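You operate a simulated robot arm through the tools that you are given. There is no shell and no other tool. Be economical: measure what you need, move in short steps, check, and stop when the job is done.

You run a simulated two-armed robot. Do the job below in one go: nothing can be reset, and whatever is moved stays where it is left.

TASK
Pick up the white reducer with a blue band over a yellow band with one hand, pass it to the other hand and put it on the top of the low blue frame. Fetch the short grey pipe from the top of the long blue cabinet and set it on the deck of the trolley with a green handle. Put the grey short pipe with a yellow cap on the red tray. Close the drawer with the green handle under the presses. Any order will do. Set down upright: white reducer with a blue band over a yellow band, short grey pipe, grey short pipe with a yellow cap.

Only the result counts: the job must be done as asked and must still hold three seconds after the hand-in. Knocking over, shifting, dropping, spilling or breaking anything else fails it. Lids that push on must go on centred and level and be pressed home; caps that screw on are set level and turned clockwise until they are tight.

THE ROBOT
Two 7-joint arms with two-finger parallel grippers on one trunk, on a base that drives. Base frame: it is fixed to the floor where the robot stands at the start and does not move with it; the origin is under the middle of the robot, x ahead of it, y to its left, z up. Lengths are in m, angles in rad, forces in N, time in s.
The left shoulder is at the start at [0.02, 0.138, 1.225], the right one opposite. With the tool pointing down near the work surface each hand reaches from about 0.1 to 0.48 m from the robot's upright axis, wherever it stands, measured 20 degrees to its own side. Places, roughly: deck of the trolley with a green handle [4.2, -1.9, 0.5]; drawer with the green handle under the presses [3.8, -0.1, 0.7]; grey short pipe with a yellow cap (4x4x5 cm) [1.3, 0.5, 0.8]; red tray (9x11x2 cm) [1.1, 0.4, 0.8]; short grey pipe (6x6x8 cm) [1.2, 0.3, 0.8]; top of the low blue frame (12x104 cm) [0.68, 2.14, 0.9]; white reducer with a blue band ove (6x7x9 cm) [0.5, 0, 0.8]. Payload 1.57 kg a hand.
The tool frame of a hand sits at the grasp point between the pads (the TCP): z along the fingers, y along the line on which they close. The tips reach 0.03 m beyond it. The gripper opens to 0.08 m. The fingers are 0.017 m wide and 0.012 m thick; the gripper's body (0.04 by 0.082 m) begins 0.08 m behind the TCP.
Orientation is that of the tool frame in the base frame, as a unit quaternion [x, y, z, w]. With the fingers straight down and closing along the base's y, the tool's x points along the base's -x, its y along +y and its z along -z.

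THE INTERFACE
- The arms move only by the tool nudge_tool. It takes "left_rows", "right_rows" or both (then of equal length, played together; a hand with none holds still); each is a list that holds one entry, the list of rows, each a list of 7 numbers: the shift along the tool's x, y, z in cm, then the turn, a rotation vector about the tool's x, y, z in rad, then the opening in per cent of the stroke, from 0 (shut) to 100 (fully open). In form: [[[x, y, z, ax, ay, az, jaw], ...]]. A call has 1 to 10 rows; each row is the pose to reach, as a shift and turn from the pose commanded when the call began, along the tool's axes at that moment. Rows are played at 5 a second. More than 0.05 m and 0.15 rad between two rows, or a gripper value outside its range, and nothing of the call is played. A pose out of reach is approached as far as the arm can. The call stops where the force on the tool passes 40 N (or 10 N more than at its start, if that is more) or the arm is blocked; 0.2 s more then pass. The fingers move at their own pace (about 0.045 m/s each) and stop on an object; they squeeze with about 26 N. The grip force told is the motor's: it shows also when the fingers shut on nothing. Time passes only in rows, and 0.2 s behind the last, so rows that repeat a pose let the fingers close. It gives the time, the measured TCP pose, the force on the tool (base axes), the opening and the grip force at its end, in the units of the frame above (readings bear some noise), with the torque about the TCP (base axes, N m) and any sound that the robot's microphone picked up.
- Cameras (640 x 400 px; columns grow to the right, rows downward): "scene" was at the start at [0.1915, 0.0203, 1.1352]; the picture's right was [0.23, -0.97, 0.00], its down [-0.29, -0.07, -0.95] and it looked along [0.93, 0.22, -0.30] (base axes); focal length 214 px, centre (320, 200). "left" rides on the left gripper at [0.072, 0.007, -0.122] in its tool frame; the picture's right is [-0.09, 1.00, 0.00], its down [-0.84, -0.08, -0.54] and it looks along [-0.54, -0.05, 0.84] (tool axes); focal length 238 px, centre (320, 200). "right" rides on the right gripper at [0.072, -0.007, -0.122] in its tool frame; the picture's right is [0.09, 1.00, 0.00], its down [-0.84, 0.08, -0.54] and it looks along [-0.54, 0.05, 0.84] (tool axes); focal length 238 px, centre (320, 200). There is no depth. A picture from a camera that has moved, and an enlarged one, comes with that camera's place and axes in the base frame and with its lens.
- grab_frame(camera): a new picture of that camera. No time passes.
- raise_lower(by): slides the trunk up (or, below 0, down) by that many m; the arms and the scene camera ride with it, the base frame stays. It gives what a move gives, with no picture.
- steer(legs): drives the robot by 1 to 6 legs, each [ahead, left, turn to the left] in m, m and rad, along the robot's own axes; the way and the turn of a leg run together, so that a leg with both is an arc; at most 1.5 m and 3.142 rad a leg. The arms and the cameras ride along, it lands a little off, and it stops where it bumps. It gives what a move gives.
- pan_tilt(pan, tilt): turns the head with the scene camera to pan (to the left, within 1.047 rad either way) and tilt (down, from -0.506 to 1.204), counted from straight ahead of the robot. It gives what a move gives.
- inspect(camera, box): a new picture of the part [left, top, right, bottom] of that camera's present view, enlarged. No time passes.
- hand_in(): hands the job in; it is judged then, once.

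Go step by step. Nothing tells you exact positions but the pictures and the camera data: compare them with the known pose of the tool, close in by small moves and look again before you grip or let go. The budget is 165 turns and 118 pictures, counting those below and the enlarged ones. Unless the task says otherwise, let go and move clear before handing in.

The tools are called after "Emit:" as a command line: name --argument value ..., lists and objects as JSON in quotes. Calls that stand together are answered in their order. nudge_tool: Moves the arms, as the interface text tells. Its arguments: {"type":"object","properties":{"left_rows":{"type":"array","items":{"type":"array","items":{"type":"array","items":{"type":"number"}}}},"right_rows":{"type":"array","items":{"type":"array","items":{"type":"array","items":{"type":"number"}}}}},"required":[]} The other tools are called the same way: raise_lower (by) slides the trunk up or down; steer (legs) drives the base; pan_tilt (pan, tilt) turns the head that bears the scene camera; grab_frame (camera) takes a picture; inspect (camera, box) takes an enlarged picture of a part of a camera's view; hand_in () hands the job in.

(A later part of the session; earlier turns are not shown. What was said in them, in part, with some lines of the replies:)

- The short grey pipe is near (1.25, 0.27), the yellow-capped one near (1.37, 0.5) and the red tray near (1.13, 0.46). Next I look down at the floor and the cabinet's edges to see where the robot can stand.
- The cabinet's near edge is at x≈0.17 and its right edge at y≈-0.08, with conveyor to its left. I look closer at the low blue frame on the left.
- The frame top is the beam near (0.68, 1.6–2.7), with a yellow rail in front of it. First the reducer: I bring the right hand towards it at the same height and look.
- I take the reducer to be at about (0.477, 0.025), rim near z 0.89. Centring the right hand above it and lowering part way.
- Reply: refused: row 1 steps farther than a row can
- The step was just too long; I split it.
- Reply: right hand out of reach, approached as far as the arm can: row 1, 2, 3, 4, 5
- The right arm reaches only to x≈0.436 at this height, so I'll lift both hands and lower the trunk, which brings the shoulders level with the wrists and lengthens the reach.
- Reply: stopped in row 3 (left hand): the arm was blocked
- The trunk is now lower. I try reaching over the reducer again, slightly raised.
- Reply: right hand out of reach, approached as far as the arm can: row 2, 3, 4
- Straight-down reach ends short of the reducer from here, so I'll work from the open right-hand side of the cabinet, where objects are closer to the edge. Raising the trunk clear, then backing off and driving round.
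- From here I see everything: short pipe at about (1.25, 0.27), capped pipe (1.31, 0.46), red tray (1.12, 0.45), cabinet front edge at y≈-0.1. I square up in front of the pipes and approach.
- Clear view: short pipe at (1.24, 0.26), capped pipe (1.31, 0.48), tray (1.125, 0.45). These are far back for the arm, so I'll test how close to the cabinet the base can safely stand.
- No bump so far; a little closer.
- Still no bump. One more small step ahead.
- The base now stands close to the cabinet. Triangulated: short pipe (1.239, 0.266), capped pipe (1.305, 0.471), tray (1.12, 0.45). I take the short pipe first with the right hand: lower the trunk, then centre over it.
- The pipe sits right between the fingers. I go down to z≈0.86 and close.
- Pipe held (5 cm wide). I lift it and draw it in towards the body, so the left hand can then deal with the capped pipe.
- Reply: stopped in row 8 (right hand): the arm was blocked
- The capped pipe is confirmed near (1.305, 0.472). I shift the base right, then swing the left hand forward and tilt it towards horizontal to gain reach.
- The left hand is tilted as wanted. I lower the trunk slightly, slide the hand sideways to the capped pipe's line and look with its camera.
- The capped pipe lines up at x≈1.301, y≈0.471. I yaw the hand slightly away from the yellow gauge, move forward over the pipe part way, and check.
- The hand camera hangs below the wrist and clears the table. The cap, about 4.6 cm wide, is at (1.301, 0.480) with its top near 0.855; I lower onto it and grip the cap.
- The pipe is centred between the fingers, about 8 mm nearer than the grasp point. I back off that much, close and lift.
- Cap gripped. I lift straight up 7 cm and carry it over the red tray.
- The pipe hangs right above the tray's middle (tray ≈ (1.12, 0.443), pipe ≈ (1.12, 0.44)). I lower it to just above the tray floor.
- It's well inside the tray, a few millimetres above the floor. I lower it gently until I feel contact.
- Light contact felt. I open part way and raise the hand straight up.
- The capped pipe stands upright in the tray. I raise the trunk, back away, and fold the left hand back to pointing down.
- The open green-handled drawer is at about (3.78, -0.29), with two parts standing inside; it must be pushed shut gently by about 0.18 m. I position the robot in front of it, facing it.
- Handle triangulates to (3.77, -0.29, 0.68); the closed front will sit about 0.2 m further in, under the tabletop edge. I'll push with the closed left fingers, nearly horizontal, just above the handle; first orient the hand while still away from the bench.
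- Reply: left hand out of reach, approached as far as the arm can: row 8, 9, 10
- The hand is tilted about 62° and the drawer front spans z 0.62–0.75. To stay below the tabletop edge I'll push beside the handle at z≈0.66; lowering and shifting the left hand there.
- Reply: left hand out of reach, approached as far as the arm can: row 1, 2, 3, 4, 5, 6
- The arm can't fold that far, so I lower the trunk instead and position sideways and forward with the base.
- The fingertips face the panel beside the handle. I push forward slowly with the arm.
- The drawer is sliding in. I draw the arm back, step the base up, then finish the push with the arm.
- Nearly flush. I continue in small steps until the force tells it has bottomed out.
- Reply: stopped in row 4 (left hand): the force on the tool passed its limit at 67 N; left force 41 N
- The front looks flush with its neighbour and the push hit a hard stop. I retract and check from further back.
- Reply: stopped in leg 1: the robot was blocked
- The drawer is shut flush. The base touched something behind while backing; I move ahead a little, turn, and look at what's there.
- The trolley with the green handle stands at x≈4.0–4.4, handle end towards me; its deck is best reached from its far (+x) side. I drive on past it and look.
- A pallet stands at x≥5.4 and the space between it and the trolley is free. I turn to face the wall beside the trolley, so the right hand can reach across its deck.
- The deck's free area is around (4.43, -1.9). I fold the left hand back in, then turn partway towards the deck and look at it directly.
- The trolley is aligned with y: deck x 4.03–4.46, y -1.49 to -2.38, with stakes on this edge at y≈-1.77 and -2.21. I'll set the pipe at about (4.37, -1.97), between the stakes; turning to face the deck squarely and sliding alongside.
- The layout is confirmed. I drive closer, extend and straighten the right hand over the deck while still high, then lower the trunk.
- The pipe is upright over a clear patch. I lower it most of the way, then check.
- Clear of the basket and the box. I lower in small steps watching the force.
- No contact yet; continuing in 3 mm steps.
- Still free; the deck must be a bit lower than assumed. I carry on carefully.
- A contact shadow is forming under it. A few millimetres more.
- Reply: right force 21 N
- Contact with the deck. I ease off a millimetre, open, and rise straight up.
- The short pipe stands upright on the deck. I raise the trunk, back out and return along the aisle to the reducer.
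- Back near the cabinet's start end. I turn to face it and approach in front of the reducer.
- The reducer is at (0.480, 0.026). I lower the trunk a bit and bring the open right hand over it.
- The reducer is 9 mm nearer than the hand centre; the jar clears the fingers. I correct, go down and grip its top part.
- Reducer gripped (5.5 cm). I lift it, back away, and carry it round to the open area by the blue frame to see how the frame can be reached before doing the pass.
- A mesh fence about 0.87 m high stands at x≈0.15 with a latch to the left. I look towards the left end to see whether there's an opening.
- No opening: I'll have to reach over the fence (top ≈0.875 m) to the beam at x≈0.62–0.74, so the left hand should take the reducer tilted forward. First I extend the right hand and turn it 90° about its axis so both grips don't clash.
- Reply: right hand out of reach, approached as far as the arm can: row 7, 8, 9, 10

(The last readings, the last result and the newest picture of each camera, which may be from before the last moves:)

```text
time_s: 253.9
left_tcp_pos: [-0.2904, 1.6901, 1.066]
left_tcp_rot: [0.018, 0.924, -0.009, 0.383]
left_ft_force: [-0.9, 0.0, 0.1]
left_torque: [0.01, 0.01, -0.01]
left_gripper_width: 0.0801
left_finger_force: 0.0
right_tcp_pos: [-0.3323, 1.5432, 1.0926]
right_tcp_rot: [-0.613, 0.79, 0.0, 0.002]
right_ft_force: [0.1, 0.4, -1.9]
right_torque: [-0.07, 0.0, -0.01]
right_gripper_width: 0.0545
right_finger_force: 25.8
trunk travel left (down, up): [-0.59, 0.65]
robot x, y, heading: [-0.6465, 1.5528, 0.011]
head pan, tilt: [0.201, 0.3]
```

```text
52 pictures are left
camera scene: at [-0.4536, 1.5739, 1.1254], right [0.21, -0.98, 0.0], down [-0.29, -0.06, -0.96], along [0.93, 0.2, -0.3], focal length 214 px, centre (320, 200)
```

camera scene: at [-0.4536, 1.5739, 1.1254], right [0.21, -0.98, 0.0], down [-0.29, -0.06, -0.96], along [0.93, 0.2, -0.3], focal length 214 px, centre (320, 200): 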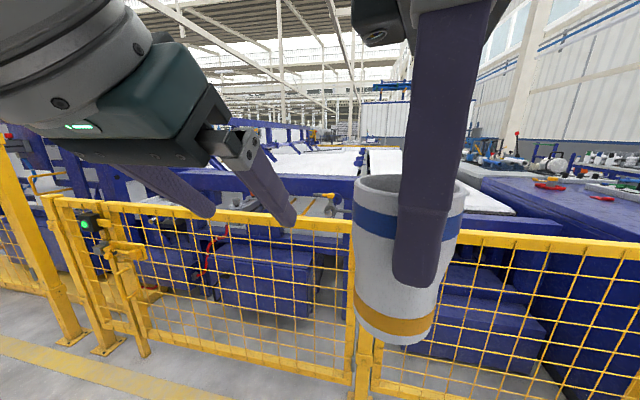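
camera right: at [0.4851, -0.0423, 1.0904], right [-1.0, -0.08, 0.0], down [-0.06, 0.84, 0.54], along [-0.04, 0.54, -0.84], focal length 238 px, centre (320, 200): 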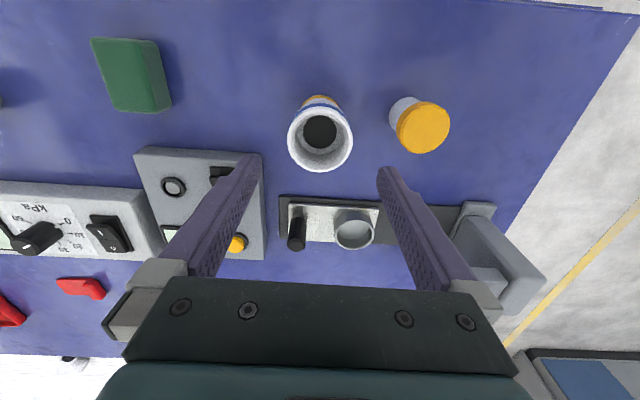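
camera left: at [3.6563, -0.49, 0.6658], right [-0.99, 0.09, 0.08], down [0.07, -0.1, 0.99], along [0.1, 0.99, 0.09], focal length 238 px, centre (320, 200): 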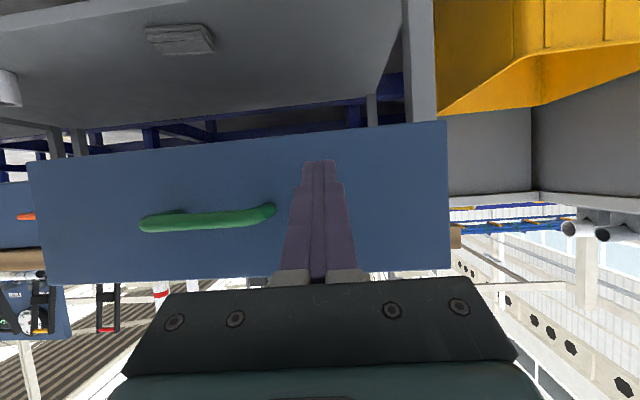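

The wrist turned about 75° but the hand came closer in. I try moving it forward again at this orientation.

Emit:
nudge_tool --right_rows '[[[-0.6, -2.4, 0.7, 0, 0, 0, 0], [-1.25, -4.8, 1.5, 0, 0, 0, 0], [-1.9, -7.3, 2.2, 0, 0, 0, 0], [-2.5, -9.7, 3, 0, 0, 0, 0], [-2.5, -9.7, 3, 0, 0, 0, 0]]]'

```text
time_s: 255.2
left_tcp_pos: [-0.2906, 1.6901, 1.0655]
left_tcp_rot: [0.017, 0.924, -0.009, 0.383]
left_ft_force: [1.0, -0.3, 0.0]
left_torque: [0.02, -0.02, 0.0]
left_gripper_width: 0.0798
left_finger_force: 0.0
right_tcp_pos: [-0.3331, 1.5433, 1.092]
right_tcp_rot: [-0.614, 0.789, -0.001, 0.002]
right_ft_force: [1.1, 0.4, -0.7]
right_torque: [0.01, -0.02, -0.01]
right_gripper_width: 0.0541
right_finger_force: 25.9
right hand out of reach, approached as far as the arm can: row 1, 2, 3, 4, 5
trunk travel left (down, up): [-0.59, 0.65]
robot x, y, heading: [-0.6442, 1.5558, 0.009]
head pan, tilt: [0.201, 0.3]
```

Stuck at a joint limit; I turn the wrist partly back while extending.

Emit:
nudge_tool --right_rows '[[[0, 0, 0, 0, 0, 0.14, 0], [0, 0, 0, 0, 0, 0.28, 0], [0, 0, 0, 0, 0, 0.42, 0], [0, 0, 0, 0, 0, 0.55, 0], [-0.6, -2.4, 0.5, 0, 0, 0.6, 0], [-1.25, -4.8, 1, 0, 0, 0.6, 0], [-1.9, -7.3, 1.5, 0, 0, 0.6, 0], [-2.3, -8.8, 2, 0, 0, 0.6, 0], [-2.3, -8.8, 2, 0, 0, 0.6, 0]]]'

```text
time_s: 257.1
left_tcp_pos: [-0.2908, 1.6904, 1.0666]
left_tcp_rot: [0.017, 0.924, -0.009, 0.382]
left_ft_force: [0.5, 0.8, 0.9]
left_torque: [-0.04, -0.01, -0.02]
left_gripper_width: 0.08
left_finger_force: 0.0
right_tcp_pos: [-0.2412, 1.5451, 1.0737]
right_tcp_rot: [-0.352, 0.936, 0.001, 0.002]
right_ft_force: [0.3, 0.7, -1.2]
right_torque: [-0.03, 0.03, -0.02]
right_gripper_width: 0.0544
right_finger_force: 26.1
trunk travel left (down, up): [-0.59, 0.65]
robot x, y, heading: [-0.6471, 1.5533, 0.01]
head pan, tilt: [0.201, 0.3]
```

I straighten the right hand's turn fully and lift it 8 cm, so the left hand can be set below with open fingers and the reducer then lowered into it.

Emit:
nudge_tool --right_rows '[[[0, 0, -1, 0, 0, 0.14, 0], [0, 0, -2, 0, 0, 0.28, 0], [0, 0, -3, 0, 0, 0.42, 0], [0, 0, -4, 0, 0, 0.56, 0], [0, 0, -6, 0, 0, 0.7, 0], [0, 0, -8, 0, 0, 0.72, 0], [0, 0, -8, 0, 0, 0.72, 0]]]'

Emit:
nudge_tool --left_rows '[[[0, 0, 2, 0, -0.09, 0, 100], [0, 0, 4.2, 0, -0.175, 0, 100], [0, 0, 6.2, 0, -0.175, 0, 100]]]'

```text
time_s: 258.5
left_tcp_pos: [-0.2909, 1.6894, 1.0663]
left_tcp_rot: [0.018, 0.924, -0.009, 0.382]
left_ft_force: [-0.4, -0.6, -0.5]
left_torque: [0.02, 0.01, 0.03]
left_gripper_width: 0.0801
left_finger_force: 0.1
right_tcp_pos: [-0.2572, 1.5417, 1.0851]
right_tcp_rot: [0.002, 0.997, 0.001, -0.079]
right_ft_force: [-0.1, 0.1, -1.3]
right_torque: [0.05, 0.02, 0.02]
right_gripper_width: 0.0545
right_finger_force: 26.1
trunk travel left (down, up): [-0.59, 0.65]
robot x, y, heading: [-0.6417, 1.553, 0.009]
head pan, tilt: [0.201, 0.3]
stopped in row 6 (right hand): the arm was blocked; the commanded pose is now the measured one
```

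```text
time_s: 259.3
left_tcp_pos: [-0.2481, 1.6891, 1.0214]
left_tcp_rot: [0.017, 0.887, -0.01, 0.462]
left_ft_force: [-0.7, -0.4, -0.6]
left_torque: [0.02, -0.03, -0.02]
left_gripper_width: 0.0801
left_finger_force: 0.0
right_tcp_pos: [-0.2558, 1.5422, 1.0844]
right_tcp_rot: [0.002, 0.997, 0.002, -0.079]
right_ft_force: [-0.5, -0.3, -1.4]
right_torque: [0.02, -0.02, -0.01]
right_gripper_width: 0.0544
right_finger_force: 26.8
trunk travel left (down, up): [-0.59, 0.65]
robot x, y, heading: [-0.6444, 1.5517, 0.012]
head pan, tilt: [0.201, 0.3]
```

The right hand can't go higher, so I work lower: straighten it again and move the left hand down.

Emit:
nudge_tool --right_rows '[[[0, 0, 0, 0, -0.08, 0, 0], [-1, 0, 0.5, 0, -0.158, 0, 0], [-2, 0, 0.5, 0, -0.158, 0, 0], [-2, 0, 0.5, 0, -0.158, 0, 0]]]' --left_rows '[[[1.9, 0, 1.3, 0, 0, 0, 100], [3.8, 0, 2.6, 0, 0, 0, 100], [5.7, 0, 4, 0, 0, 0, 100], [5.7, 0, 4, 0, 0, 0, 100]]]'

```text
time_s: 260.0
left_tcp_pos: [-0.3005, 1.6835, 0.9165]
left_tcp_rot: [0.003, 0.928, -0.012, 0.373]
left_ft_force: [0.4, 0.1, 0.4]
left_torque: [-0.02, 0.03, -0.04]
left_gripper_width: 0.0799
left_finger_force: 0.1
left hand out of reach, approached as far as the arm can: row 2, 3
right_tcp_pos: [-0.2474, 1.5417, 1.0788]
right_tcp_rot: [0.002, 1.0, 0.0, -0.005]
right_ft_force: [0.5, -0.3, -1.2]
right_torque: [-0.01, 0.01, 0.02]
right_gripper_width: 0.0547
right_finger_force: 26.4
trunk travel left (down, up): [-0.59, 0.65]
robot x, y, heading: [-0.6425, 1.5541, 0.014]
head pan, tilt: [0.201, 0.3]
stopped in row 3 (left hand): the arm was blocked; the commanded pose is now the measured one
```

The left hand settled at a 44° tilt and lower; that works. I move it to sit under the reducer with open fingers.

Emit:
nudge_tool --left_rows '[[[-2.2, 0, 0.9, 0, 0, 0, 100], [-4.5, 0, 1.76, 0, 0, 0, 100], [-4.5, -4.7, 1.76, 0, 0, 0, 100], [-4.5, -9.4, 1.76, 0, 0, 0, 100], [-4.5, -14.2, 1.76, 0, 0, 0, 100], [-4.5, -14.2, 1.76, 0, 0, 0, 100]]]'

Emit:
grab_frame --camera "left"

Emit:
grab_frame --camera "scene"

```text
time_s: 261.4
left_tcp_pos: [-0.2604, 1.5426, 0.9371]
left_tcp_rot: [0.003, 0.927, -0.013, 0.374]
left_ft_force: [0.4, -0.4, 0.0]
left_torque: [-0.01, -0.01, 0.03]
left_gripper_width: 0.08
left_finger_force: 0.0
right_tcp_pos: [-0.2483, 1.5416, 1.0786]
right_tcp_rot: [0.001, 1.0, 0.001, -0.004]
right_ft_force: [-1.2, 1.1, -0.6]
right_torque: [0.0, 0.03, 0.02]
right_gripper_width: 0.0543
right_finger_force: 26.0
trunk travel left (down, up): [-0.59, 0.65]
robot x, y, heading: [-0.6442, 1.5584, 0.011]
head pan, tilt: [0.201, 0.3]
```

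```text
51 pictures are left
camera left: at [-0.3969, 1.5523, 0.9759], right [0.08, 1.0, 0.04], down [0.23, -0.06, 0.97], along [0.97, -0.07, -0.23], focal length 238 px, centre (320, 200)
```

left: 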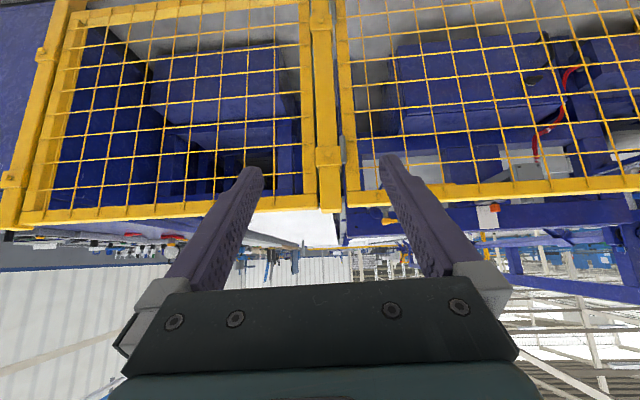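

```text
50 pictures are left
camera scene: at [-0.4536, 1.5739, 1.1254], right [0.21, -0.98, 0.0], down [-0.29, -0.06, -0.96], along [0.93, 0.2, -0.3], focal length 214 px, centre (320, 200)
```

scene: 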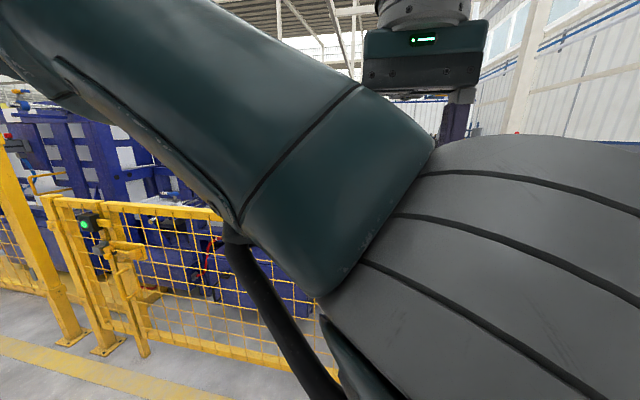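

The left hand is in position under the reducer. I lower the right hand straight down between the left fingers, then look.

Emit:
nudge_tool --right_rows '[[[0, 0.1, 2, 0, 0, 0, 0], [0, 0.1, 4, 0, 0, 0, 0], [0, 0.1, 6, 0, 0, 0, 0], [0, 0.1, 8, 0, 0, 0, 0], [0, 0.1, 9.2, 0, 0, 0, 0], [0, 0.1, 9.2, 0, 0, 0, 0]]]'

Emit:
grab_frame --camera "left"

Emit:
grab_frame --camera "right"

```text
time_s: 262.8
left_tcp_pos: [-0.2608, 1.5448, 0.9369]
left_tcp_rot: [0.004, 0.928, -0.013, 0.373]
left_ft_force: [0.1, 0.3, -0.7]
left_torque: [-0.03, 0.01, 0.02]
left_gripper_width: 0.0801
left_finger_force: 0.0
right_tcp_pos: [-0.2473, 1.5416, 0.9877]
right_tcp_rot: [0.002, 1.0, 0.001, -0.004]
right_ft_force: [1.2, 0.5, -0.2]
right_torque: [-0.01, 0.04, 0.0]
right_gripper_width: 0.0544
right_finger_force: 25.8
trunk travel left (down, up): [-0.59, 0.65]
robot x, y, heading: [-0.6454, 1.5555, 0.009]
head pan, tilt: [0.201, 0.3]
```

```text
49 pictures are left
camera left: at [-0.397, 1.5528, 0.9756], right [0.08, 1.0, 0.04], down [0.23, -0.06, 0.97], along [0.97, -0.07, -0.23], focal length 238 px, centre (320, 200)
```

left: 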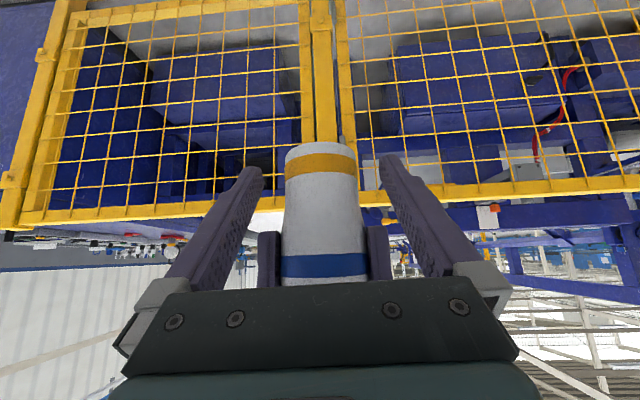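

```text
48 pictures are left
camera right: at [-0.3183, 1.5348, 1.1118], right [-0.09, 1.0, 0.0], down [0.84, 0.07, 0.54], along [0.53, 0.05, -0.84], focal length 238 px, centre (320, 200)
```

right: 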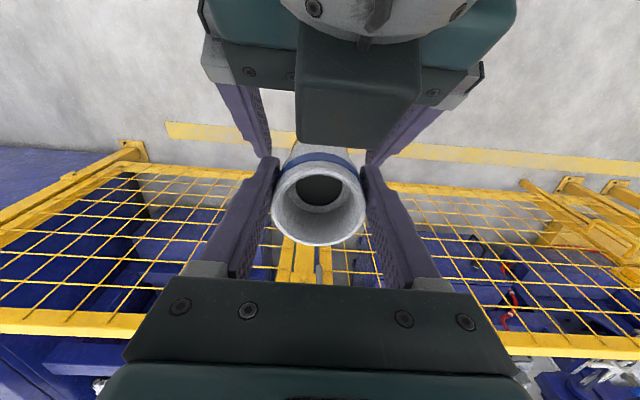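

Perfect alignment: the left fingers face the yellow band, the right fingertips are well above. Closing the left hand, then opening the right.

Emit:
nudge_tool --left_rows '[[[0, 0.2, 0, 0, 0, 0, 80], [0, 0.2, 0, 0, 0, 0, 0], [0, 0.2, 0, 0, 0, 0, 0], [0, 0.2, 0, 0, 0, 0, 0], [0, 0.2, 0, 0, 0, 0, 0]]]'

Emit:
grab_frame --camera "left"

```text
time_s: 264.0
left_tcp_pos: [-0.2607, 1.5435, 0.9385]
left_tcp_rot: [0.004, 0.928, -0.013, 0.373]
left_ft_force: [-0.2, -4.5, -0.1]
left_torque: [0.27, 0.08, 0.04]
left_gripper_width: 0.0483
left_finger_force: 25.7
right_tcp_pos: [-0.2481, 1.542, 0.9874]
right_tcp_rot: [0.002, 1.0, 0.001, -0.005]
right_ft_force: [-0.8, 3.6, -1.5]
right_torque: [-0.06, -0.02, -0.04]
right_gripper_width: 0.0545
right_finger_force: 26.1
trunk travel left (down, up): [-0.59, 0.65]
robot x, y, heading: [-0.646, 1.5579, 0.008]
head pan, tilt: [0.201, 0.3]
```

```text
47 pictures are left
camera left: at [-0.3961, 1.5536, 0.9759], right [0.08, 1.0, 0.04], down [0.23, -0.06, 0.97], along [0.97, -0.07, -0.23], focal length 238 px, centre (320, 200)
```

left: 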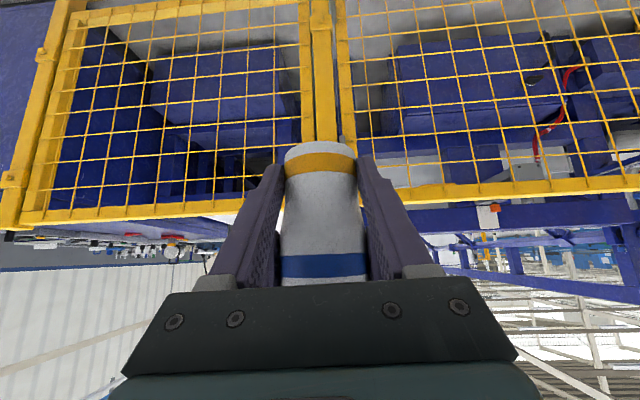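

Both hands hold it. Right hand opens and lifts away, then moves aside.

Emit:
nudge_tool --right_rows '[[[0, 0, 0, 0, 0, 0, 80], [0, 0, 0, 0, 0, 0, 100], [0, 0, 0, 0, 0, 0, 100], [0, 0, -2, 0, 0, 0, 100], [0, 0, -5, 0, 0, 0, 100], [0, 0, -8.5, 0, 0, 0, 100], [0, -4, -8.5, 0, 0, 0, 100], [0, -8, -8.5, 0, 0, 0, 100], [0, -12, -8.5, 0, 0, 0, 100], [0, -15, -8.5, 0, 0, 0, 100]]]'

Emit:
grab_frame --camera "left"

```text
time_s: 266.2
left_tcp_pos: [-0.2594, 1.5437, 0.9381]
left_tcp_rot: [0.002, 0.928, -0.012, 0.373]
left_ft_force: [-0.6, 0.8, 0.3]
left_torque: [0.01, 0.03, -0.02]
left_gripper_width: 0.0477
left_finger_force: 25.8
right_tcp_pos: [-0.2492, 1.3932, 1.0716]
right_tcp_rot: [0.002, 1.0, 0.002, -0.004]
right_ft_force: [-0.3, 1.2, 0.4]
right_torque: [0.0, 0.05, -0.02]
right_gripper_width: 0.08
right_finger_force: 0.1
trunk travel left (down, up): [-0.59, 0.65]
robot x, y, heading: [-0.6435, 1.5564, 0.005]
head pan, tilt: [0.201, 0.3]
```

```text
46 pictures are left
camera left: at [-0.3961, 1.5536, 0.9759], right [0.08, 1.0, 0.04], down [0.23, -0.06, 0.97], along [0.97, -0.07, -0.23], focal length 238 px, centre (320, 200)
```

left: 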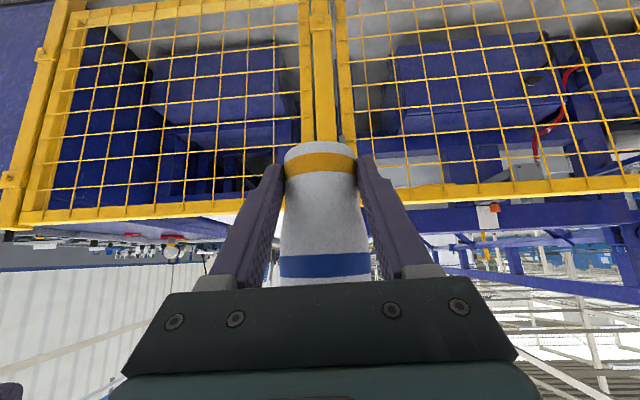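

The pass is done: the left hand alone holds the reducer. I raise the trunk, slide left to a plain stretch of the fence and move closer for a look at the beam.

Emit:
raise_lower --by 0.15

Emit:
steer --legs '[[0, 0.3, -0.005], [0.3, 0, 0]]'

Emit:
pan_tilt --pan 0.5 --tilt 0.35

Emit:
grab_frame --camera "scene"

Emit:
pan_tilt --pan -0.3 --tilt 0.5

Emit:
grab_frame --camera "scene"

```text
time_s: 267.9
left_tcp_pos: [-0.2593, 1.5442, 1.0866]
left_tcp_rot: [0.003, 0.927, -0.012, 0.374]
left_ft_force: [0.2, -0.8, -0.8]
left_torque: [-0.02, 0.03, 0.02]
left_gripper_width: 0.0477
left_finger_force: 26.1
right_tcp_pos: [-0.2481, 1.3943, 1.2227]
right_tcp_rot: [0.001, 1.0, 0.001, -0.004]
right_ft_force: [0.9, 0.1, 0.8]
right_torque: [0.01, 0.0, 0.0]
right_gripper_width: 0.0801
right_finger_force: 0.1
trunk travel left (down, up): [-0.74, 0.5]
robot x, y, heading: [-0.647, 1.554, 0.013]
head pan, tilt: [0.201, 0.3]
```

```text
time_s: 271.6
left_tcp_pos: [0.0347, 1.8426, 1.088]
left_tcp_rot: [0.005, 0.928, -0.014, 0.373]
left_ft_force: [-0.8, 0.0, -0.9]
left_torque: [-0.03, 0.03, -0.02]
left_gripper_width: 0.0479
left_finger_force: 25.2
right_tcp_pos: [0.0464, 1.6927, 1.2228]
right_tcp_rot: [0.004, 1.0, 0.001, -0.005]
right_ft_force: [0.2, 0.9, 0.5]
right_torque: [-0.01, 0.01, -0.01]
right_gripper_width: 0.0799
right_finger_force: 0.1
trunk travel left (down, up): [-0.74, 0.5]
robot x, y, heading: [-0.3521, 1.8529, 0.002]
head pan, tilt: [0.201, 0.3]
```

```text
time_s: 272.4
left_tcp_pos: [0.0352, 1.8429, 1.0878]
left_tcp_rot: [0.004, 0.928, -0.013, 0.373]
left_ft_force: [-0.1, -0.6, -0.5]
left_torque: [0.01, 0.01, 0.0]
left_gripper_width: 0.0475
left_finger_force: 26.1
right_tcp_pos: [0.0447, 1.6914, 1.2215]
right_tcp_rot: [0.004, 1.0, 0.001, -0.005]
right_ft_force: [-1.0, -0.3, -0.9]
right_torque: [0.0, 0.01, -0.01]
right_gripper_width: 0.08
right_finger_force: 0.1
trunk travel left (down, up): [-0.74, 0.5]
robot x, y, heading: [-0.355, 1.8545, 0.01]
head pan, tilt: [0.499, 0.351]
```

```text
45 pictures are left
camera scene: at [-0.1684, 1.8989, 1.2707], right [0.48, -0.88, 0.0], down [-0.3, -0.17, -0.94], along [0.82, 0.45, -0.34], focal length 214 px, centre (320, 200)
```

scene: 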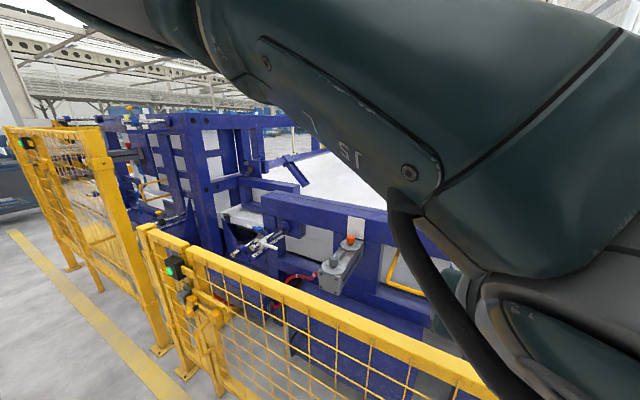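

```text
time_s: 273.5
left_tcp_pos: [0.0347, 1.842, 1.0868]
left_tcp_rot: [0.004, 0.928, -0.013, 0.373]
left_ft_force: [-0.3, 0.3, -1.2]
left_torque: [0.0, 0.04, 0.03]
left_gripper_width: 0.0479
left_finger_force: 25.9
right_tcp_pos: [0.0457, 1.692, 1.222]
right_tcp_rot: [0.003, 1.0, 0.001, -0.005]
right_ft_force: [0.6, 0.6, -0.4]
right_torque: [-0.04, 0.01, -0.01]
right_gripper_width: 0.0799
right_finger_force: 0.1
trunk travel left (down, up): [-0.74, 0.5]
robot x, y, heading: [-0.349, 1.8548, 0.008]
head pan, tilt: [-0.3, 0.499]
```

```text
44 pictures are left
camera scene: at [-0.1628, 1.8276, 1.257], right [-0.29, -0.96, 0.0], down [-0.46, 0.14, -0.88], along [0.84, -0.25, -0.48], focal length 214 px, centre (320, 200)
```

scene: 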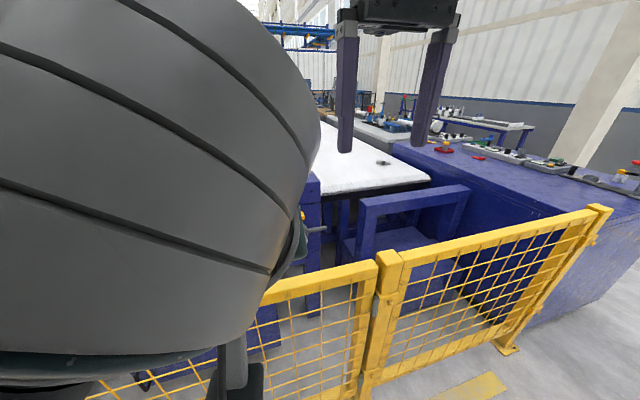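

The beam top looks clear. Now I test how near the fence the base can stand, in small steps.

Emit:
steer --legs '[[0.2, 0, -0.008]]'

Emit:
steer --legs '[[0.06, 0, 0]]'

Emit:
steer --legs '[[0.05, 0, 0]]'

```text
time_s: 275.1
left_tcp_pos: [0.2305, 1.8384, 1.0864]
left_tcp_rot: [0.011, 0.927, -0.016, 0.374]
left_ft_force: [-0.8, 0.7, -1.2]
left_torque: [0.0, 0.01, -0.03]
left_gripper_width: 0.048
left_finger_force: 26.2
right_tcp_pos: [0.2406, 1.6871, 1.2214]
right_tcp_rot: [0.01, 1.0, 0.001, -0.004]
right_ft_force: [0.6, -1.2, 0.8]
right_torque: [0.01, -0.01, -0.02]
right_gripper_width: 0.0799
right_finger_force: 0.0
trunk travel left (down, up): [-0.74, 0.5]
robot x, y, heading: [-0.1531, 1.8538, -0.001]
head pan, tilt: [-0.3, 0.499]
```

```text
time_s: 276.1
left_tcp_pos: [0.2899, 1.8387, 1.0866]
left_tcp_rot: [0.01, 0.928, -0.015, 0.373]
left_ft_force: [-0.2, -0.2, -1.0]
left_torque: [-0.01, 0.04, -0.01]
left_gripper_width: 0.0477
left_finger_force: 25.6
right_tcp_pos: [0.3007, 1.6874, 1.2221]
right_tcp_rot: [0.009, 1.0, 0.001, -0.004]
right_ft_force: [-0.1, -0.5, 0.4]
right_torque: [0.02, 0.0, 0.0]
right_gripper_width: 0.0798
right_finger_force: 0.1
trunk travel left (down, up): [-0.74, 0.5]
robot x, y, heading: [-0.0952, 1.8576, -0.007]
head pan, tilt: [-0.3, 0.499]
```

```text
time_s: 277.0
left_tcp_pos: [0.341, 1.8373, 1.0878]
left_tcp_rot: [0.011, 0.928, -0.016, 0.372]
left_ft_force: [0.3, -0.5, -0.7]
left_torque: [0.03, 0.01, 0.0]
left_gripper_width: 0.0475
left_finger_force: 25.9
right_tcp_pos: [0.3505, 1.6864, 1.2224]
right_tcp_rot: [0.01, 1.0, 0.001, -0.004]
right_ft_force: [0.3, -0.2, 0.4]
right_torque: [0.01, 0.0, 0.01]
right_gripper_width: 0.0801
right_finger_force: 0.1
trunk travel left (down, up): [-0.74, 0.5]
robot x, y, heading: [-0.0435, 1.8537, -0.002]
head pan, tilt: [-0.3, 0.499]
```

Emit:
steer --legs '[[0.05, 0, 0]]'

Emit:
steer --legs '[[0.04, 0, 0]]'

Emit:
pan_tilt --pan 0.0 --tilt 1.2

Emit:
grab_frame --camera "scene"

```text
time_s: 277.9
left_tcp_pos: [0.3898, 1.8375, 1.0855]
left_tcp_rot: [0.01, 0.928, -0.015, 0.371]
left_ft_force: [-0.5, 0.5, -1.4]
left_torque: [-0.01, 0.01, 0.0]
left_gripper_width: 0.0474
left_finger_force: 26.6
right_tcp_pos: [0.3989, 1.687, 1.2212]
right_tcp_rot: [0.01, 1.0, 0.001, -0.004]
right_ft_force: [-0.1, -0.6, 0.6]
right_torque: [0.02, 0.0, -0.02]
right_gripper_width: 0.0801
right_finger_force: 0.1
trunk travel left (down, up): [-0.74, 0.5]
robot x, y, heading: [0.0055, 1.8529, -0.004]
head pan, tilt: [-0.3, 0.499]
```

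```text
time_s: 278.8
left_tcp_pos: [0.4303, 1.8358, 1.0861]
left_tcp_rot: [0.011, 0.928, -0.016, 0.372]
left_ft_force: [0.4, -0.5, -0.8]
left_torque: [0.0, -0.01, 0.05]
left_gripper_width: 0.0479
left_finger_force: 26.2
right_tcp_pos: [0.4399, 1.6858, 1.222]
right_tcp_rot: [0.01, 1.0, 0.001, -0.005]
right_ft_force: [0.2, 0.1, 0.2]
right_torque: [0.02, 0.02, 0.01]
right_gripper_width: 0.0799
right_finger_force: 0.1
trunk travel left (down, up): [-0.74, 0.5]
robot x, y, heading: [0.0514, 1.855, -0.006]
head pan, tilt: [-0.3, 0.499]
```

```text
time_s: 279.9
left_tcp_pos: [0.4307, 1.836, 1.0871]
left_tcp_rot: [0.011, 0.928, -0.016, 0.372]
left_ft_force: [-0.5, 1.0, -0.7]
left_torque: [-0.01, 0.07, -0.02]
left_gripper_width: 0.0476
left_finger_force: 25.5
right_tcp_pos: [0.4388, 1.687, 1.2211]
right_tcp_rot: [0.01, 1.0, 0.001, -0.004]
right_ft_force: [-0.2, -0.2, 1.1]
right_torque: [0.0, -0.01, 0.02]
right_gripper_width: 0.0801
right_finger_force: 0.0
trunk travel left (down, up): [-0.74, 0.5]
robot x, y, heading: [0.0408, 1.8504, -0.008]
head pan, tilt: [0.0, 1.201]
```

```text
43 pictures are left
camera scene: at [0.2021, 1.8513, 1.2034], right [-0.01, -1.0, 0.0], down [-0.93, 0.01, -0.36], along [0.36, 0.0, -0.93], focal length 214 px, centre (320, 200)
```

scene: 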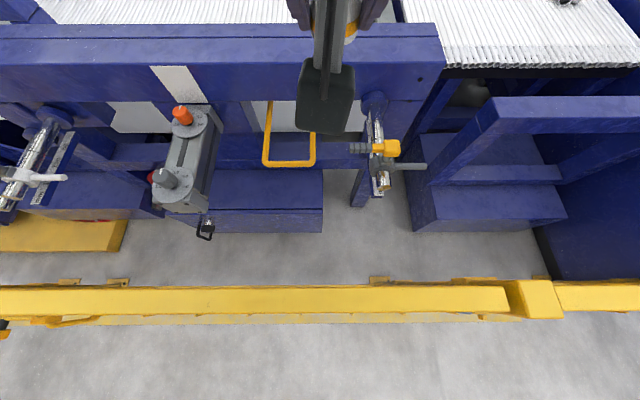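

The base stands close enough and the beam top (x≈0.61–0.74) is in view. I enlarge it to check the top surface.

Emit:
inspect --camera "scene" --box '[220, 0, 460, 150]'

Emit:
inspect --camera "scene" --box '[0, 0, 240, 150]'

```text
2.67 times, centred on (340, 75) of scene
camera zoom: at [0.2021, 1.8513, 1.2034], right [-0.01, -1.0, 0.0], down [-0.93, 0.01, -0.36], along [0.36, 0.0, -0.93], focal length 572 px, centre (267, 533)
```

zoom: 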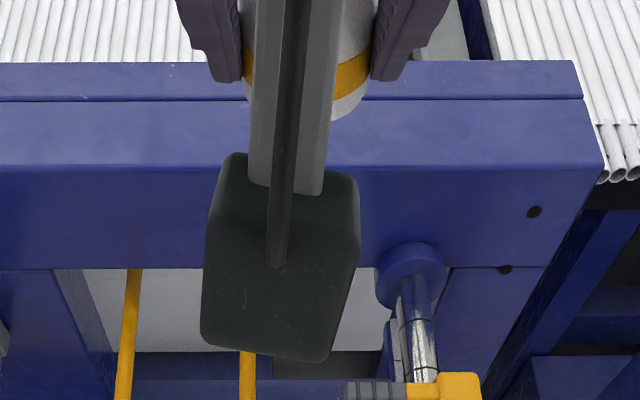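

```text
2.67 times, centred on (120, 75) of scene
camera zoom: at [0.2021, 1.8513, 1.2034], right [-0.01, -1.0, 0.0], down [-0.93, 0.01, -0.36], along [0.36, 0.0, -0.93], focal length 572 px, centre (853, 533)
```

zoom: 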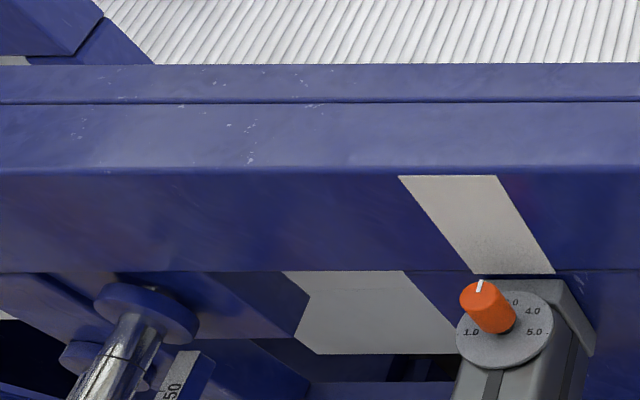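

The front strip of the beam top (x≈0.61–0.70) is flat and free. I move the left hand sideways in line with its shoulder, lower the trunk a little, and then reach forward over the beam.

Emit:
nudge_tool --left_rows '[[[0, 3.5, 0, 0, 0, 0, 0], [0, 7, 0, 0, 0, 0, 0], [0, 10.5, 0, 0, 0, 0, 0], [0, 14, 0, 0, 0, 0, 0], [0, 14, 0, 0, 0, 0, 0]]]'

Emit:
raise_lower --by -0.1

Emit:
nudge_tool --left_rows '[[[-2.5, 0, 2.4, 0, 0, 0, 0], [-5, 0, 4.8, 0, 0, 0, 0], [-7.6, 0, 7.2, 0, 0, 0, 0], [-10.1, 0, 9.6, 0, 0, 0, 0], [-12.7, 0, 12, 0, 0, 0, 0], [-14.5, 0, 13.8, 0, 0, 0, 0], [-14.5, 0, 13.8, 0, 0, 0, 0]]]'

Emit:
pan_tilt --pan 0.3 --tilt 0.6

Emit:
grab_frame --camera "scene"

Emit:
grab_frame --camera "left"

```text
time_s: 281.1
left_tcp_pos: [0.4338, 1.9793, 1.0815]
left_tcp_rot: [0.011, 0.928, -0.016, 0.371]
left_ft_force: [0.3, 0.3, -1.3]
left_torque: [0.0, 0.04, 0.03]
left_gripper_width: 0.0475
left_finger_force: 26.0
right_tcp_pos: [0.4395, 1.6861, 1.2213]
right_tcp_rot: [0.01, 1.0, 0.002, -0.004]
right_ft_force: [1.0, -0.4, -0.5]
right_torque: [-0.03, -0.01, 0.03]
right_gripper_width: 0.0799
right_finger_force: 0.0
trunk travel left (down, up): [-0.74, 0.5]
robot x, y, heading: [0.0463, 1.8515, -0.007]
head pan, tilt: [0.0, 1.201]
```

```text
time_s: 282.4
left_tcp_pos: [0.4321, 1.9803, 0.9807]
left_tcp_rot: [0.011, 0.928, -0.016, 0.372]
left_ft_force: [0.6, 0.4, -1.8]
left_torque: [0.02, -0.01, -0.01]
left_gripper_width: 0.0479
left_finger_force: 26.3
right_tcp_pos: [0.439, 1.6867, 1.1213]
right_tcp_rot: [0.011, 1.0, 0.001, -0.005]
right_ft_force: [-1.5, -0.6, -0.9]
right_torque: [-0.05, 0.01, -0.03]
right_gripper_width: 0.0801
right_finger_force: 0.0
trunk travel left (down, up): [-0.64, 0.6]
robot x, y, heading: [0.0499, 1.8498, -0.003]
head pan, tilt: [0.0, 1.201]
```

```text
time_s: 284.0
left_tcp_pos: [0.634, 1.9724, 0.9804]
left_tcp_rot: [0.011, 0.928, -0.017, 0.371]
left_ft_force: [-0.4, 0.0, -1.4]
left_torque: [-0.01, 0.04, 0.02]
left_gripper_width: 0.0474
left_finger_force: 26.0
right_tcp_pos: [0.4383, 1.6864, 1.1206]
right_tcp_rot: [0.011, 1.0, 0.0, -0.005]
right_ft_force: [-0.3, 0.3, 0.1]
right_torque: [0.01, -0.01, 0.0]
right_gripper_width: 0.08
right_finger_force: 0.0
trunk travel left (down, up): [-0.64, 0.6]
robot x, y, heading: [0.0434, 1.8543, -0.007]
head pan, tilt: [0.0, 1.201]
```

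```text
time_s: 285.0
left_tcp_pos: [0.633, 1.9736, 0.9811]
left_tcp_rot: [0.011, 0.928, -0.016, 0.373]
left_ft_force: [1.2, 1.1, -1.7]
left_torque: [-0.02, 0.07, -0.01]
left_gripper_width: 0.0477
left_finger_force: 25.6
right_tcp_pos: [0.4397, 1.6866, 1.1212]
right_tcp_rot: [0.011, 1.0, 0.0, -0.004]
right_ft_force: [-0.7, -0.1, 0.4]
right_torque: [0.03, 0.01, -0.03]
right_gripper_width: 0.0803
right_finger_force: 0.0
trunk travel left (down, up): [-0.64, 0.6]
robot x, y, heading: [0.043, 1.8541, -0.01]
head pan, tilt: [0.3, 0.6]
```

```text
40 pictures are left
camera scene: at [0.2306, 1.8772, 1.1478], right [0.29, -0.96, 0.0], down [-0.54, -0.16, -0.82], along [0.79, 0.24, -0.57], focal length 214 px, centre (320, 200)
```

scene: 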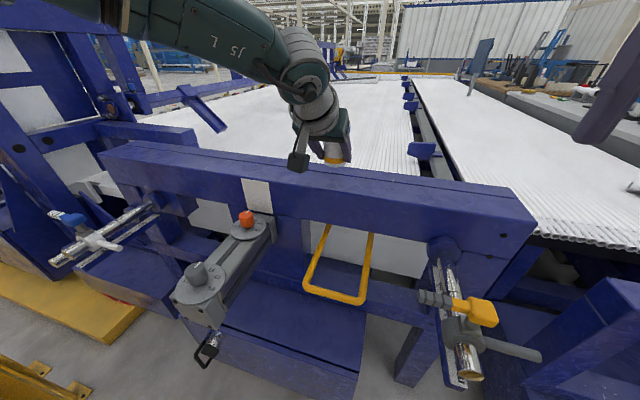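

```text
39 pictures are left
camera left: at [0.4974, 1.9851, 1.0207], right [0.1, 0.99, 0.04], down [0.23, -0.06, 0.97], along [0.97, -0.09, -0.23], focal length 238 px, centre (320, 200)
```

left: 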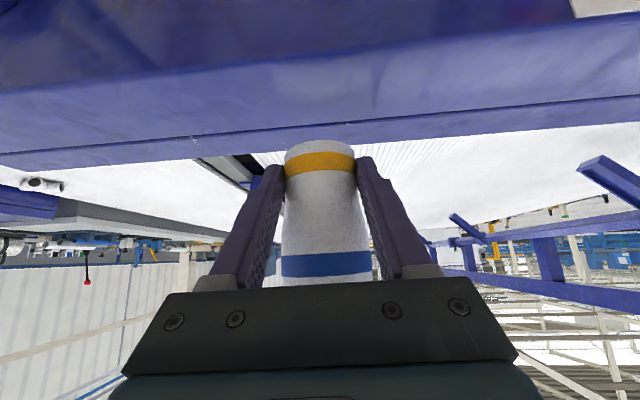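

The reducer hovers over the beam, about 5 cm up; I move it 1.4 cm further in and lower most of that.

Emit:
nudge_tool --left_rows '[[[-1.0, 0, 0.97, 0, 0, 0, 0], [0.2, 0, 2.2, 0, 0, 0, 0], [1.4, 0, 3.5, 0, 0, 0, 0], [1.4, 0, 3.5, 0, 0, 0, 0]]]'

Emit:
grab_frame --camera "left"

Emit:
inspect --camera "scene" --box '[240, 90, 440, 215]'

```text
time_s: 286.0
left_tcp_pos: [0.6417, 1.9748, 0.9608]
left_tcp_rot: [0.011, 0.928, -0.016, 0.372]
left_ft_force: [0.0, 0.6, -1.4]
left_torque: [0.0, 0.01, 0.02]
left_gripper_width: 0.0474
left_finger_force: 26.0
left hand out of reach, approached as far as the arm can: row 2, 3, 4
right_tcp_pos: [0.4388, 1.6872, 1.1224]
right_tcp_rot: [0.01, 1.0, 0.001, -0.004]
right_ft_force: [-0.4, 0.3, -0.7]
right_torque: [-0.01, -0.01, -0.02]
right_gripper_width: 0.08
right_finger_force: 0.1
trunk travel left (down, up): [-0.64, 0.6]
robot x, y, heading: [0.0444, 1.8527, -0.008]
head pan, tilt: [0.3, 0.6]
```

```text
38 pictures are left
camera left: at [0.5064, 1.9869, 0.9989], right [0.1, 0.99, 0.04], down [0.23, -0.06, 0.97], along [0.97, -0.09, -0.23], focal length 238 px, centre (320, 200)
```

left: 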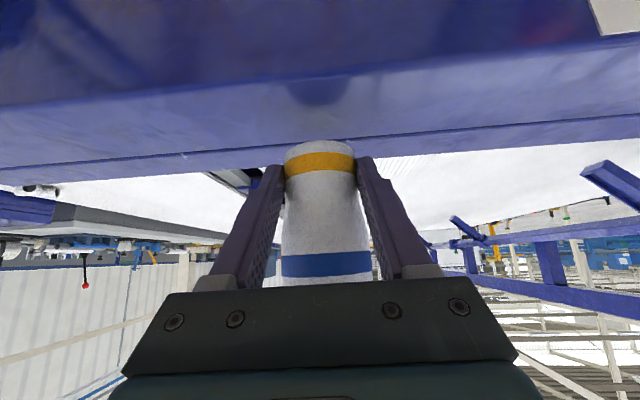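

```text
3.20 times, centred on (340, 152) of scene
camera zoom: at [0.2306, 1.8772, 1.1479], right [0.29, -0.96, 0.0], down [-0.54, -0.16, -0.82], along [0.79, 0.24, -0.57], focal length 686 px, centre (256, 352)
```

zoom: 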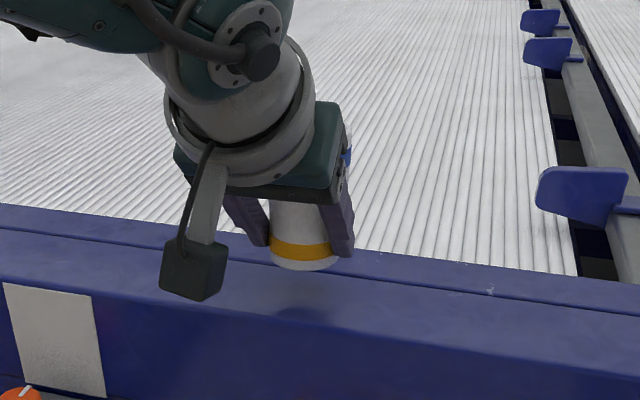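

The arm is at full stretch, so I lower with the trunk, which moves straight down; small steps.

Emit:
raise_lower --by -0.018

Emit:
grab_frame --camera "left"

Emit:
inspect --camera "scene" --box '[240, 90, 440, 215]'

```text
time_s: 286.7
left_tcp_pos: [0.6432, 1.9749, 0.9421]
left_tcp_rot: [0.012, 0.928, -0.017, 0.371]
left_ft_force: [-0.5, 0.0, -0.7]
left_torque: [-0.01, 0.0, 0.0]
left_gripper_width: 0.0475
left_finger_force: 26.1
right_tcp_pos: [0.4393, 1.6862, 1.1047]
right_tcp_rot: [0.011, 1.0, 0.001, -0.004]
right_ft_force: [-0.5, -0.2, 0.4]
right_torque: [-0.02, -0.01, -0.01]
right_gripper_width: 0.08
right_finger_force: 0.1
trunk travel left (down, up): [-0.622, 0.618]
robot x, y, heading: [0.0451, 1.8553, -0.006]
head pan, tilt: [0.3, 0.6]
```

```text
36 pictures are left
camera left: at [0.5067, 1.987, 0.9811], right [0.1, 0.99, 0.04], down [0.23, -0.06, 0.97], along [0.97, -0.09, -0.23], focal length 238 px, centre (320, 200)
```

left: 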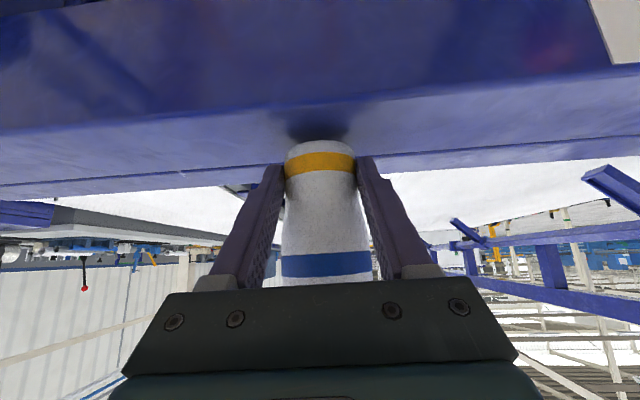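

```text
3.20 times, centred on (340, 152) of scene
camera zoom: at [0.2307, 1.8772, 1.1299], right [0.29, -0.96, 0.0], down [-0.54, -0.16, -0.83], along [0.79, 0.24, -0.56], focal length 686 px, centre (256, 352)
```

zoom: 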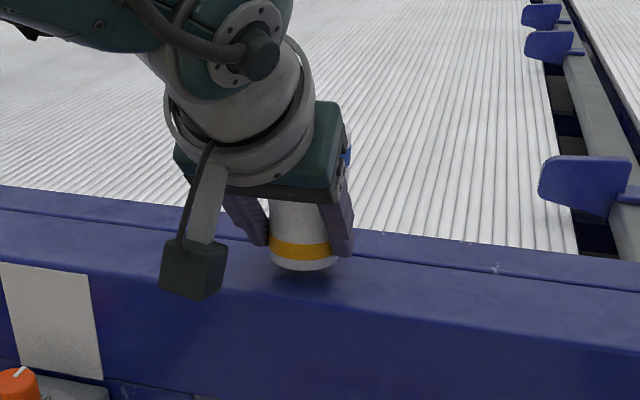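

Emit:
raise_lower --by -0.006

Emit:
raise_lower --by -0.003

Emit:
inspect --camera "left" --box '[220, 80, 420, 205]'

```text
time_s: 287.2
left_tcp_pos: [0.6429, 1.9746, 0.9356]
left_tcp_rot: [0.011, 0.928, -0.016, 0.373]
left_ft_force: [-0.7, 0.0, -1.2]
left_torque: [0.0, 0.04, 0.02]
left_gripper_width: 0.0477
left_finger_force: 25.8
right_tcp_pos: [0.4397, 1.6861, 1.0977]
right_tcp_rot: [0.01, 1.0, 0.001, -0.005]
right_ft_force: [0.3, -0.4, 0.5]
right_torque: [-0.02, 0.0, 0.04]
right_gripper_width: 0.08
right_finger_force: 0.1
trunk travel left (down, up): [-0.616, 0.624]
robot x, y, heading: [0.0488, 1.8545, -0.005]
head pan, tilt: [0.3, 0.6]
```

```text
time_s: 287.7
left_tcp_pos: [0.642, 1.9738, 0.9332]
left_tcp_rot: [0.011, 0.928, -0.016, 0.372]
left_ft_force: [0.5, -0.3, -0.7]
left_torque: [0.01, 0.01, -0.03]
left_gripper_width: 0.0476
left_finger_force: 26.1
right_tcp_pos: [0.4401, 1.6862, 1.0936]
right_tcp_rot: [0.01, 1.0, 0.001, -0.005]
right_ft_force: [0.5, -0.7, 0.5]
right_torque: [0.03, 0.02, -0.01]
right_gripper_width: 0.0799
right_finger_force: 0.1
trunk travel left (down, up): [-0.613, 0.627]
robot x, y, heading: [0.0468, 1.8529, -0.007]
head pan, tilt: [0.3, 0.6]
```

```text
3.20 times, centred on (320, 142) of left
camera zoom: at [0.5066, 1.9869, 0.972], right [0.1, 0.99, 0.04], down [0.23, -0.06, 0.97], along [0.97, -0.09, -0.23], focal length 763 px, centre (320, 384)
```

zoom: 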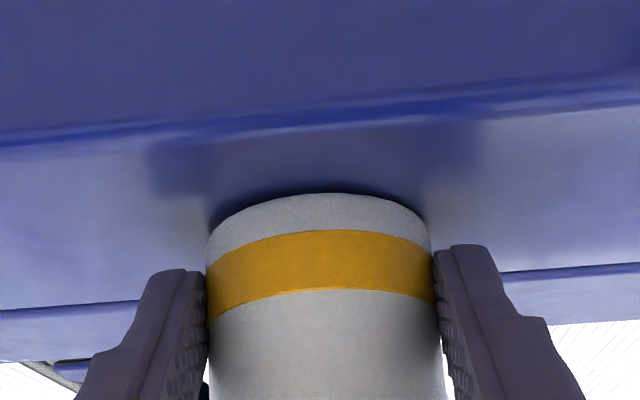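

Very close now; a few more millimetres with force checks.

Emit:
raise_lower --by -0.003

Emit:
raise_lower --by -0.002

```text
time_s: 288.2
left_tcp_pos: [0.6446, 1.975, 0.9327]
left_tcp_rot: [0.011, 0.928, -0.016, 0.373]
left_ft_force: [-3.0, -1.3, 9.1]
left_torque: [0.17, -0.22, 0.01]
left_gripper_width: 0.0475
left_finger_force: 26.1
right_tcp_pos: [0.4406, 1.686, 1.0922]
right_tcp_rot: [0.01, 1.0, 0.002, -0.004]
right_ft_force: [0.2, 0.0, -0.2]
right_torque: [0.0, -0.02, -0.04]
right_gripper_width: 0.0801
right_finger_force: 0.0
trunk travel left (down, up): [-0.61, 0.63]
robot x, y, heading: [0.048, 1.8486, -0.008]
head pan, tilt: [0.3, 0.6]
```

```text
time_s: 288.8
left_tcp_pos: [0.646, 1.9746, 0.9321]
left_tcp_rot: [0.011, 0.927, -0.016, 0.375]
left_ft_force: [-5.2, -0.6, 20.0]
left_torque: [0.25, -0.52, 0.06]
left_gripper_width: 0.0481
left_finger_force: 25.7
right_tcp_pos: [0.4406, 1.6862, 1.0914]
right_tcp_rot: [0.01, 1.0, 0.001, -0.005]
right_ft_force: [-0.5, 0.6, 0.0]
right_torque: [0.0, -0.01, -0.02]
right_gripper_width: 0.0799
right_finger_force: 0.0
trunk travel left (down, up): [-0.608, 0.632]
robot x, y, heading: [0.0444, 1.8544, -0.005]
head pan, tilt: [0.3, 0.6]
```

Firm contact. I ease the trunk up 2 mm, open the fingers and check before moving away.

Emit:
raise_lower --by 0.002

Emit:
nudge_tool --left_rows '[[[0, 0, 0, 0, 0, 0, 65], [0, 0, 0, 0, 0, 0, 80], [0, 0, 0, 0, 0, 0, 95], [0, 0, 0, 0, 0, 0, 95]]]'

Emit:
grab_frame --camera "left"

```text
time_s: 289.3
left_tcp_pos: [0.6443, 1.9759, 0.932]
left_tcp_rot: [0.011, 0.928, -0.016, 0.373]
left_ft_force: [3.3, -0.7, 7.9]
left_torque: [0.1, -0.45, -0.13]
left_gripper_width: 0.0477
left_finger_force: 25.5
right_tcp_pos: [0.4409, 1.6864, 1.0914]
right_tcp_rot: [0.011, 1.0, 0.0, -0.004]
right_ft_force: [0.5, -0.2, -0.6]
right_torque: [-0.02, 0.01, -0.01]
right_gripper_width: 0.08
right_finger_force: 0.1
trunk travel left (down, up): [-0.61, 0.63]
robot x, y, heading: [0.0468, 1.8538, -0.006]
head pan, tilt: [0.3, 0.6]
```

```text
time_s: 290.3
left_tcp_pos: [0.6418, 1.9749, 0.9301]
left_tcp_rot: [0.011, 0.928, -0.016, 0.372]
left_ft_force: [0.3, 0.1, 0.3]
left_torque: [0.0, 0.01, -0.01]
left_gripper_width: 0.076
left_finger_force: 0.1
right_tcp_pos: [0.4396, 1.6856, 1.0923]
right_tcp_rot: [0.01, 1.0, 0.001, -0.004]
right_ft_force: [-0.3, 0.4, -0.2]
right_torque: [-0.01, 0.05, -0.03]
right_gripper_width: 0.0801
right_finger_force: 0.0
trunk travel left (down, up): [-0.61, 0.63]
robot x, y, heading: [0.0435, 1.8547, -0.006]
head pan, tilt: [0.3, 0.6]
```

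```text
33 pictures are left
camera left: at [0.5066, 1.987, 0.969], right [0.1, 0.99, 0.04], down [0.23, -0.06, 0.97], along [0.97, -0.09, -0.23], focal length 238 px, centre (320, 200)
```

left: 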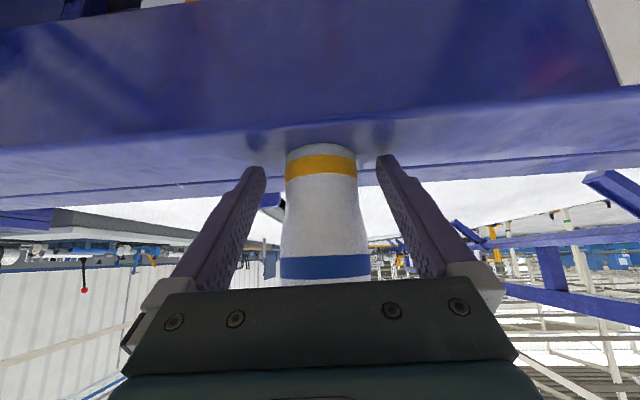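

It stands freely on the beam between the open fingers. I raise the trunk straight up, then check.

Emit:
raise_lower --by 0.18

Emit:
steer --legs '[[-0.5, 0, 0]]'

Emit:
pan_tilt --pan 0.1 --tilt 0.3

Emit:
grab_frame --camera "scene"

```text
time_s: 292.3
left_tcp_pos: [0.6425, 1.9753, 1.1105]
left_tcp_rot: [0.012, 0.928, -0.017, 0.373]
left_ft_force: [-0.6, -0.2, 0.4]
left_torque: [0.02, 0.0, -0.01]
left_gripper_width: 0.076
left_finger_force: 0.1
right_tcp_pos: [0.4402, 1.6858, 1.271]
right_tcp_rot: [0.011, 1.0, 0.001, -0.005]
right_ft_force: [-0.2, 0.4, 0.8]
right_torque: [-0.01, 0.02, 0.03]
right_gripper_width: 0.08
right_finger_force: 0.1
trunk travel left (down, up): [-0.79, 0.45]
robot x, y, heading: [0.0446, 1.8517, -0.008]
head pan, tilt: [0.3, 0.6]
```

```text
time_s: 295.2
left_tcp_pos: [0.1392, 1.9785, 1.1105]
left_tcp_rot: [0.01, 0.928, -0.015, 0.372]
left_ft_force: [0.0, 0.1, -0.2]
left_torque: [-0.02, 0.0, 0.01]
left_gripper_width: 0.076
left_finger_force: 0.1
right_tcp_pos: [-0.0627, 1.6896, 1.2722]
right_tcp_rot: [0.009, 1.0, 0.002, -0.005]
right_ft_force: [0.8, 0.4, 0.4]
right_torque: [0.03, 0.0, 0.0]
right_gripper_width: 0.08
right_finger_force: 0.1
trunk travel left (down, up): [-0.79, 0.45]
robot x, y, heading: [-0.4595, 1.8557, -0.006]
head pan, tilt: [0.3, 0.6]
```

```text
time_s: 296.1
left_tcp_pos: [0.1395, 1.9792, 1.1105]
left_tcp_rot: [0.01, 0.928, -0.015, 0.372]
left_ft_force: [0.4, 0.0, -0.1]
left_torque: [-0.03, -0.03, 0.01]
left_gripper_width: 0.0759
left_finger_force: 0.1
right_tcp_pos: [-0.0618, 1.6895, 1.2708]
right_tcp_rot: [0.01, 1.0, 0.001, -0.003]
right_ft_force: [0.8, -0.4, -0.3]
right_torque: [-0.02, -0.02, -0.03]
right_gripper_width: 0.0802
right_finger_force: 0.0
trunk travel left (down, up): [-0.79, 0.45]
robot x, y, heading: [-0.4578, 1.854, -0.002]
head pan, tilt: [0.099, 0.3]
```

```text
32 pictures are left
camera scene: at [-0.2634, 1.8634, 1.3253], right [0.1, -1.0, 0.0], down [-0.3, -0.03, -0.96], along [0.95, 0.09, -0.3], focal length 214 px, centre (320, 200)
```

scene: 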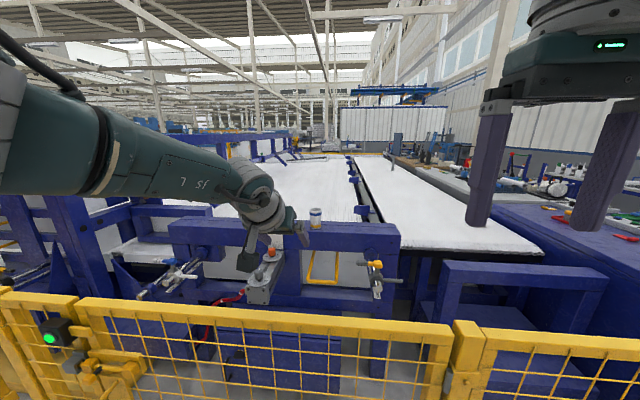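

The reducer stands upright on the beam, the capped pipe is in the tray, the short pipe is on the trolley deck and the drawer is shut. Both hands are clear, so I hand in.

Emit:
hand_in

```text
The job is handed in.
```

All four parts are done and handed in:
- **Reducer:** passed from the right hand to the left and set upright on the top of the low blue frame.
- **Short grey pipe:** upright on the deck of the trolley with the green handle.
- **Yellow-capped pipe:** upright on the red tray.
- **Drawer:** the one with the green handle is pushed shut against its stop, flush with the one beside it.

**One risk:** while backing away from the drawer the base was blocked once, probably by the trolley's red foot pedal. I saw nothing moved or knocked over afterwards, but I could not rule out a small shift.
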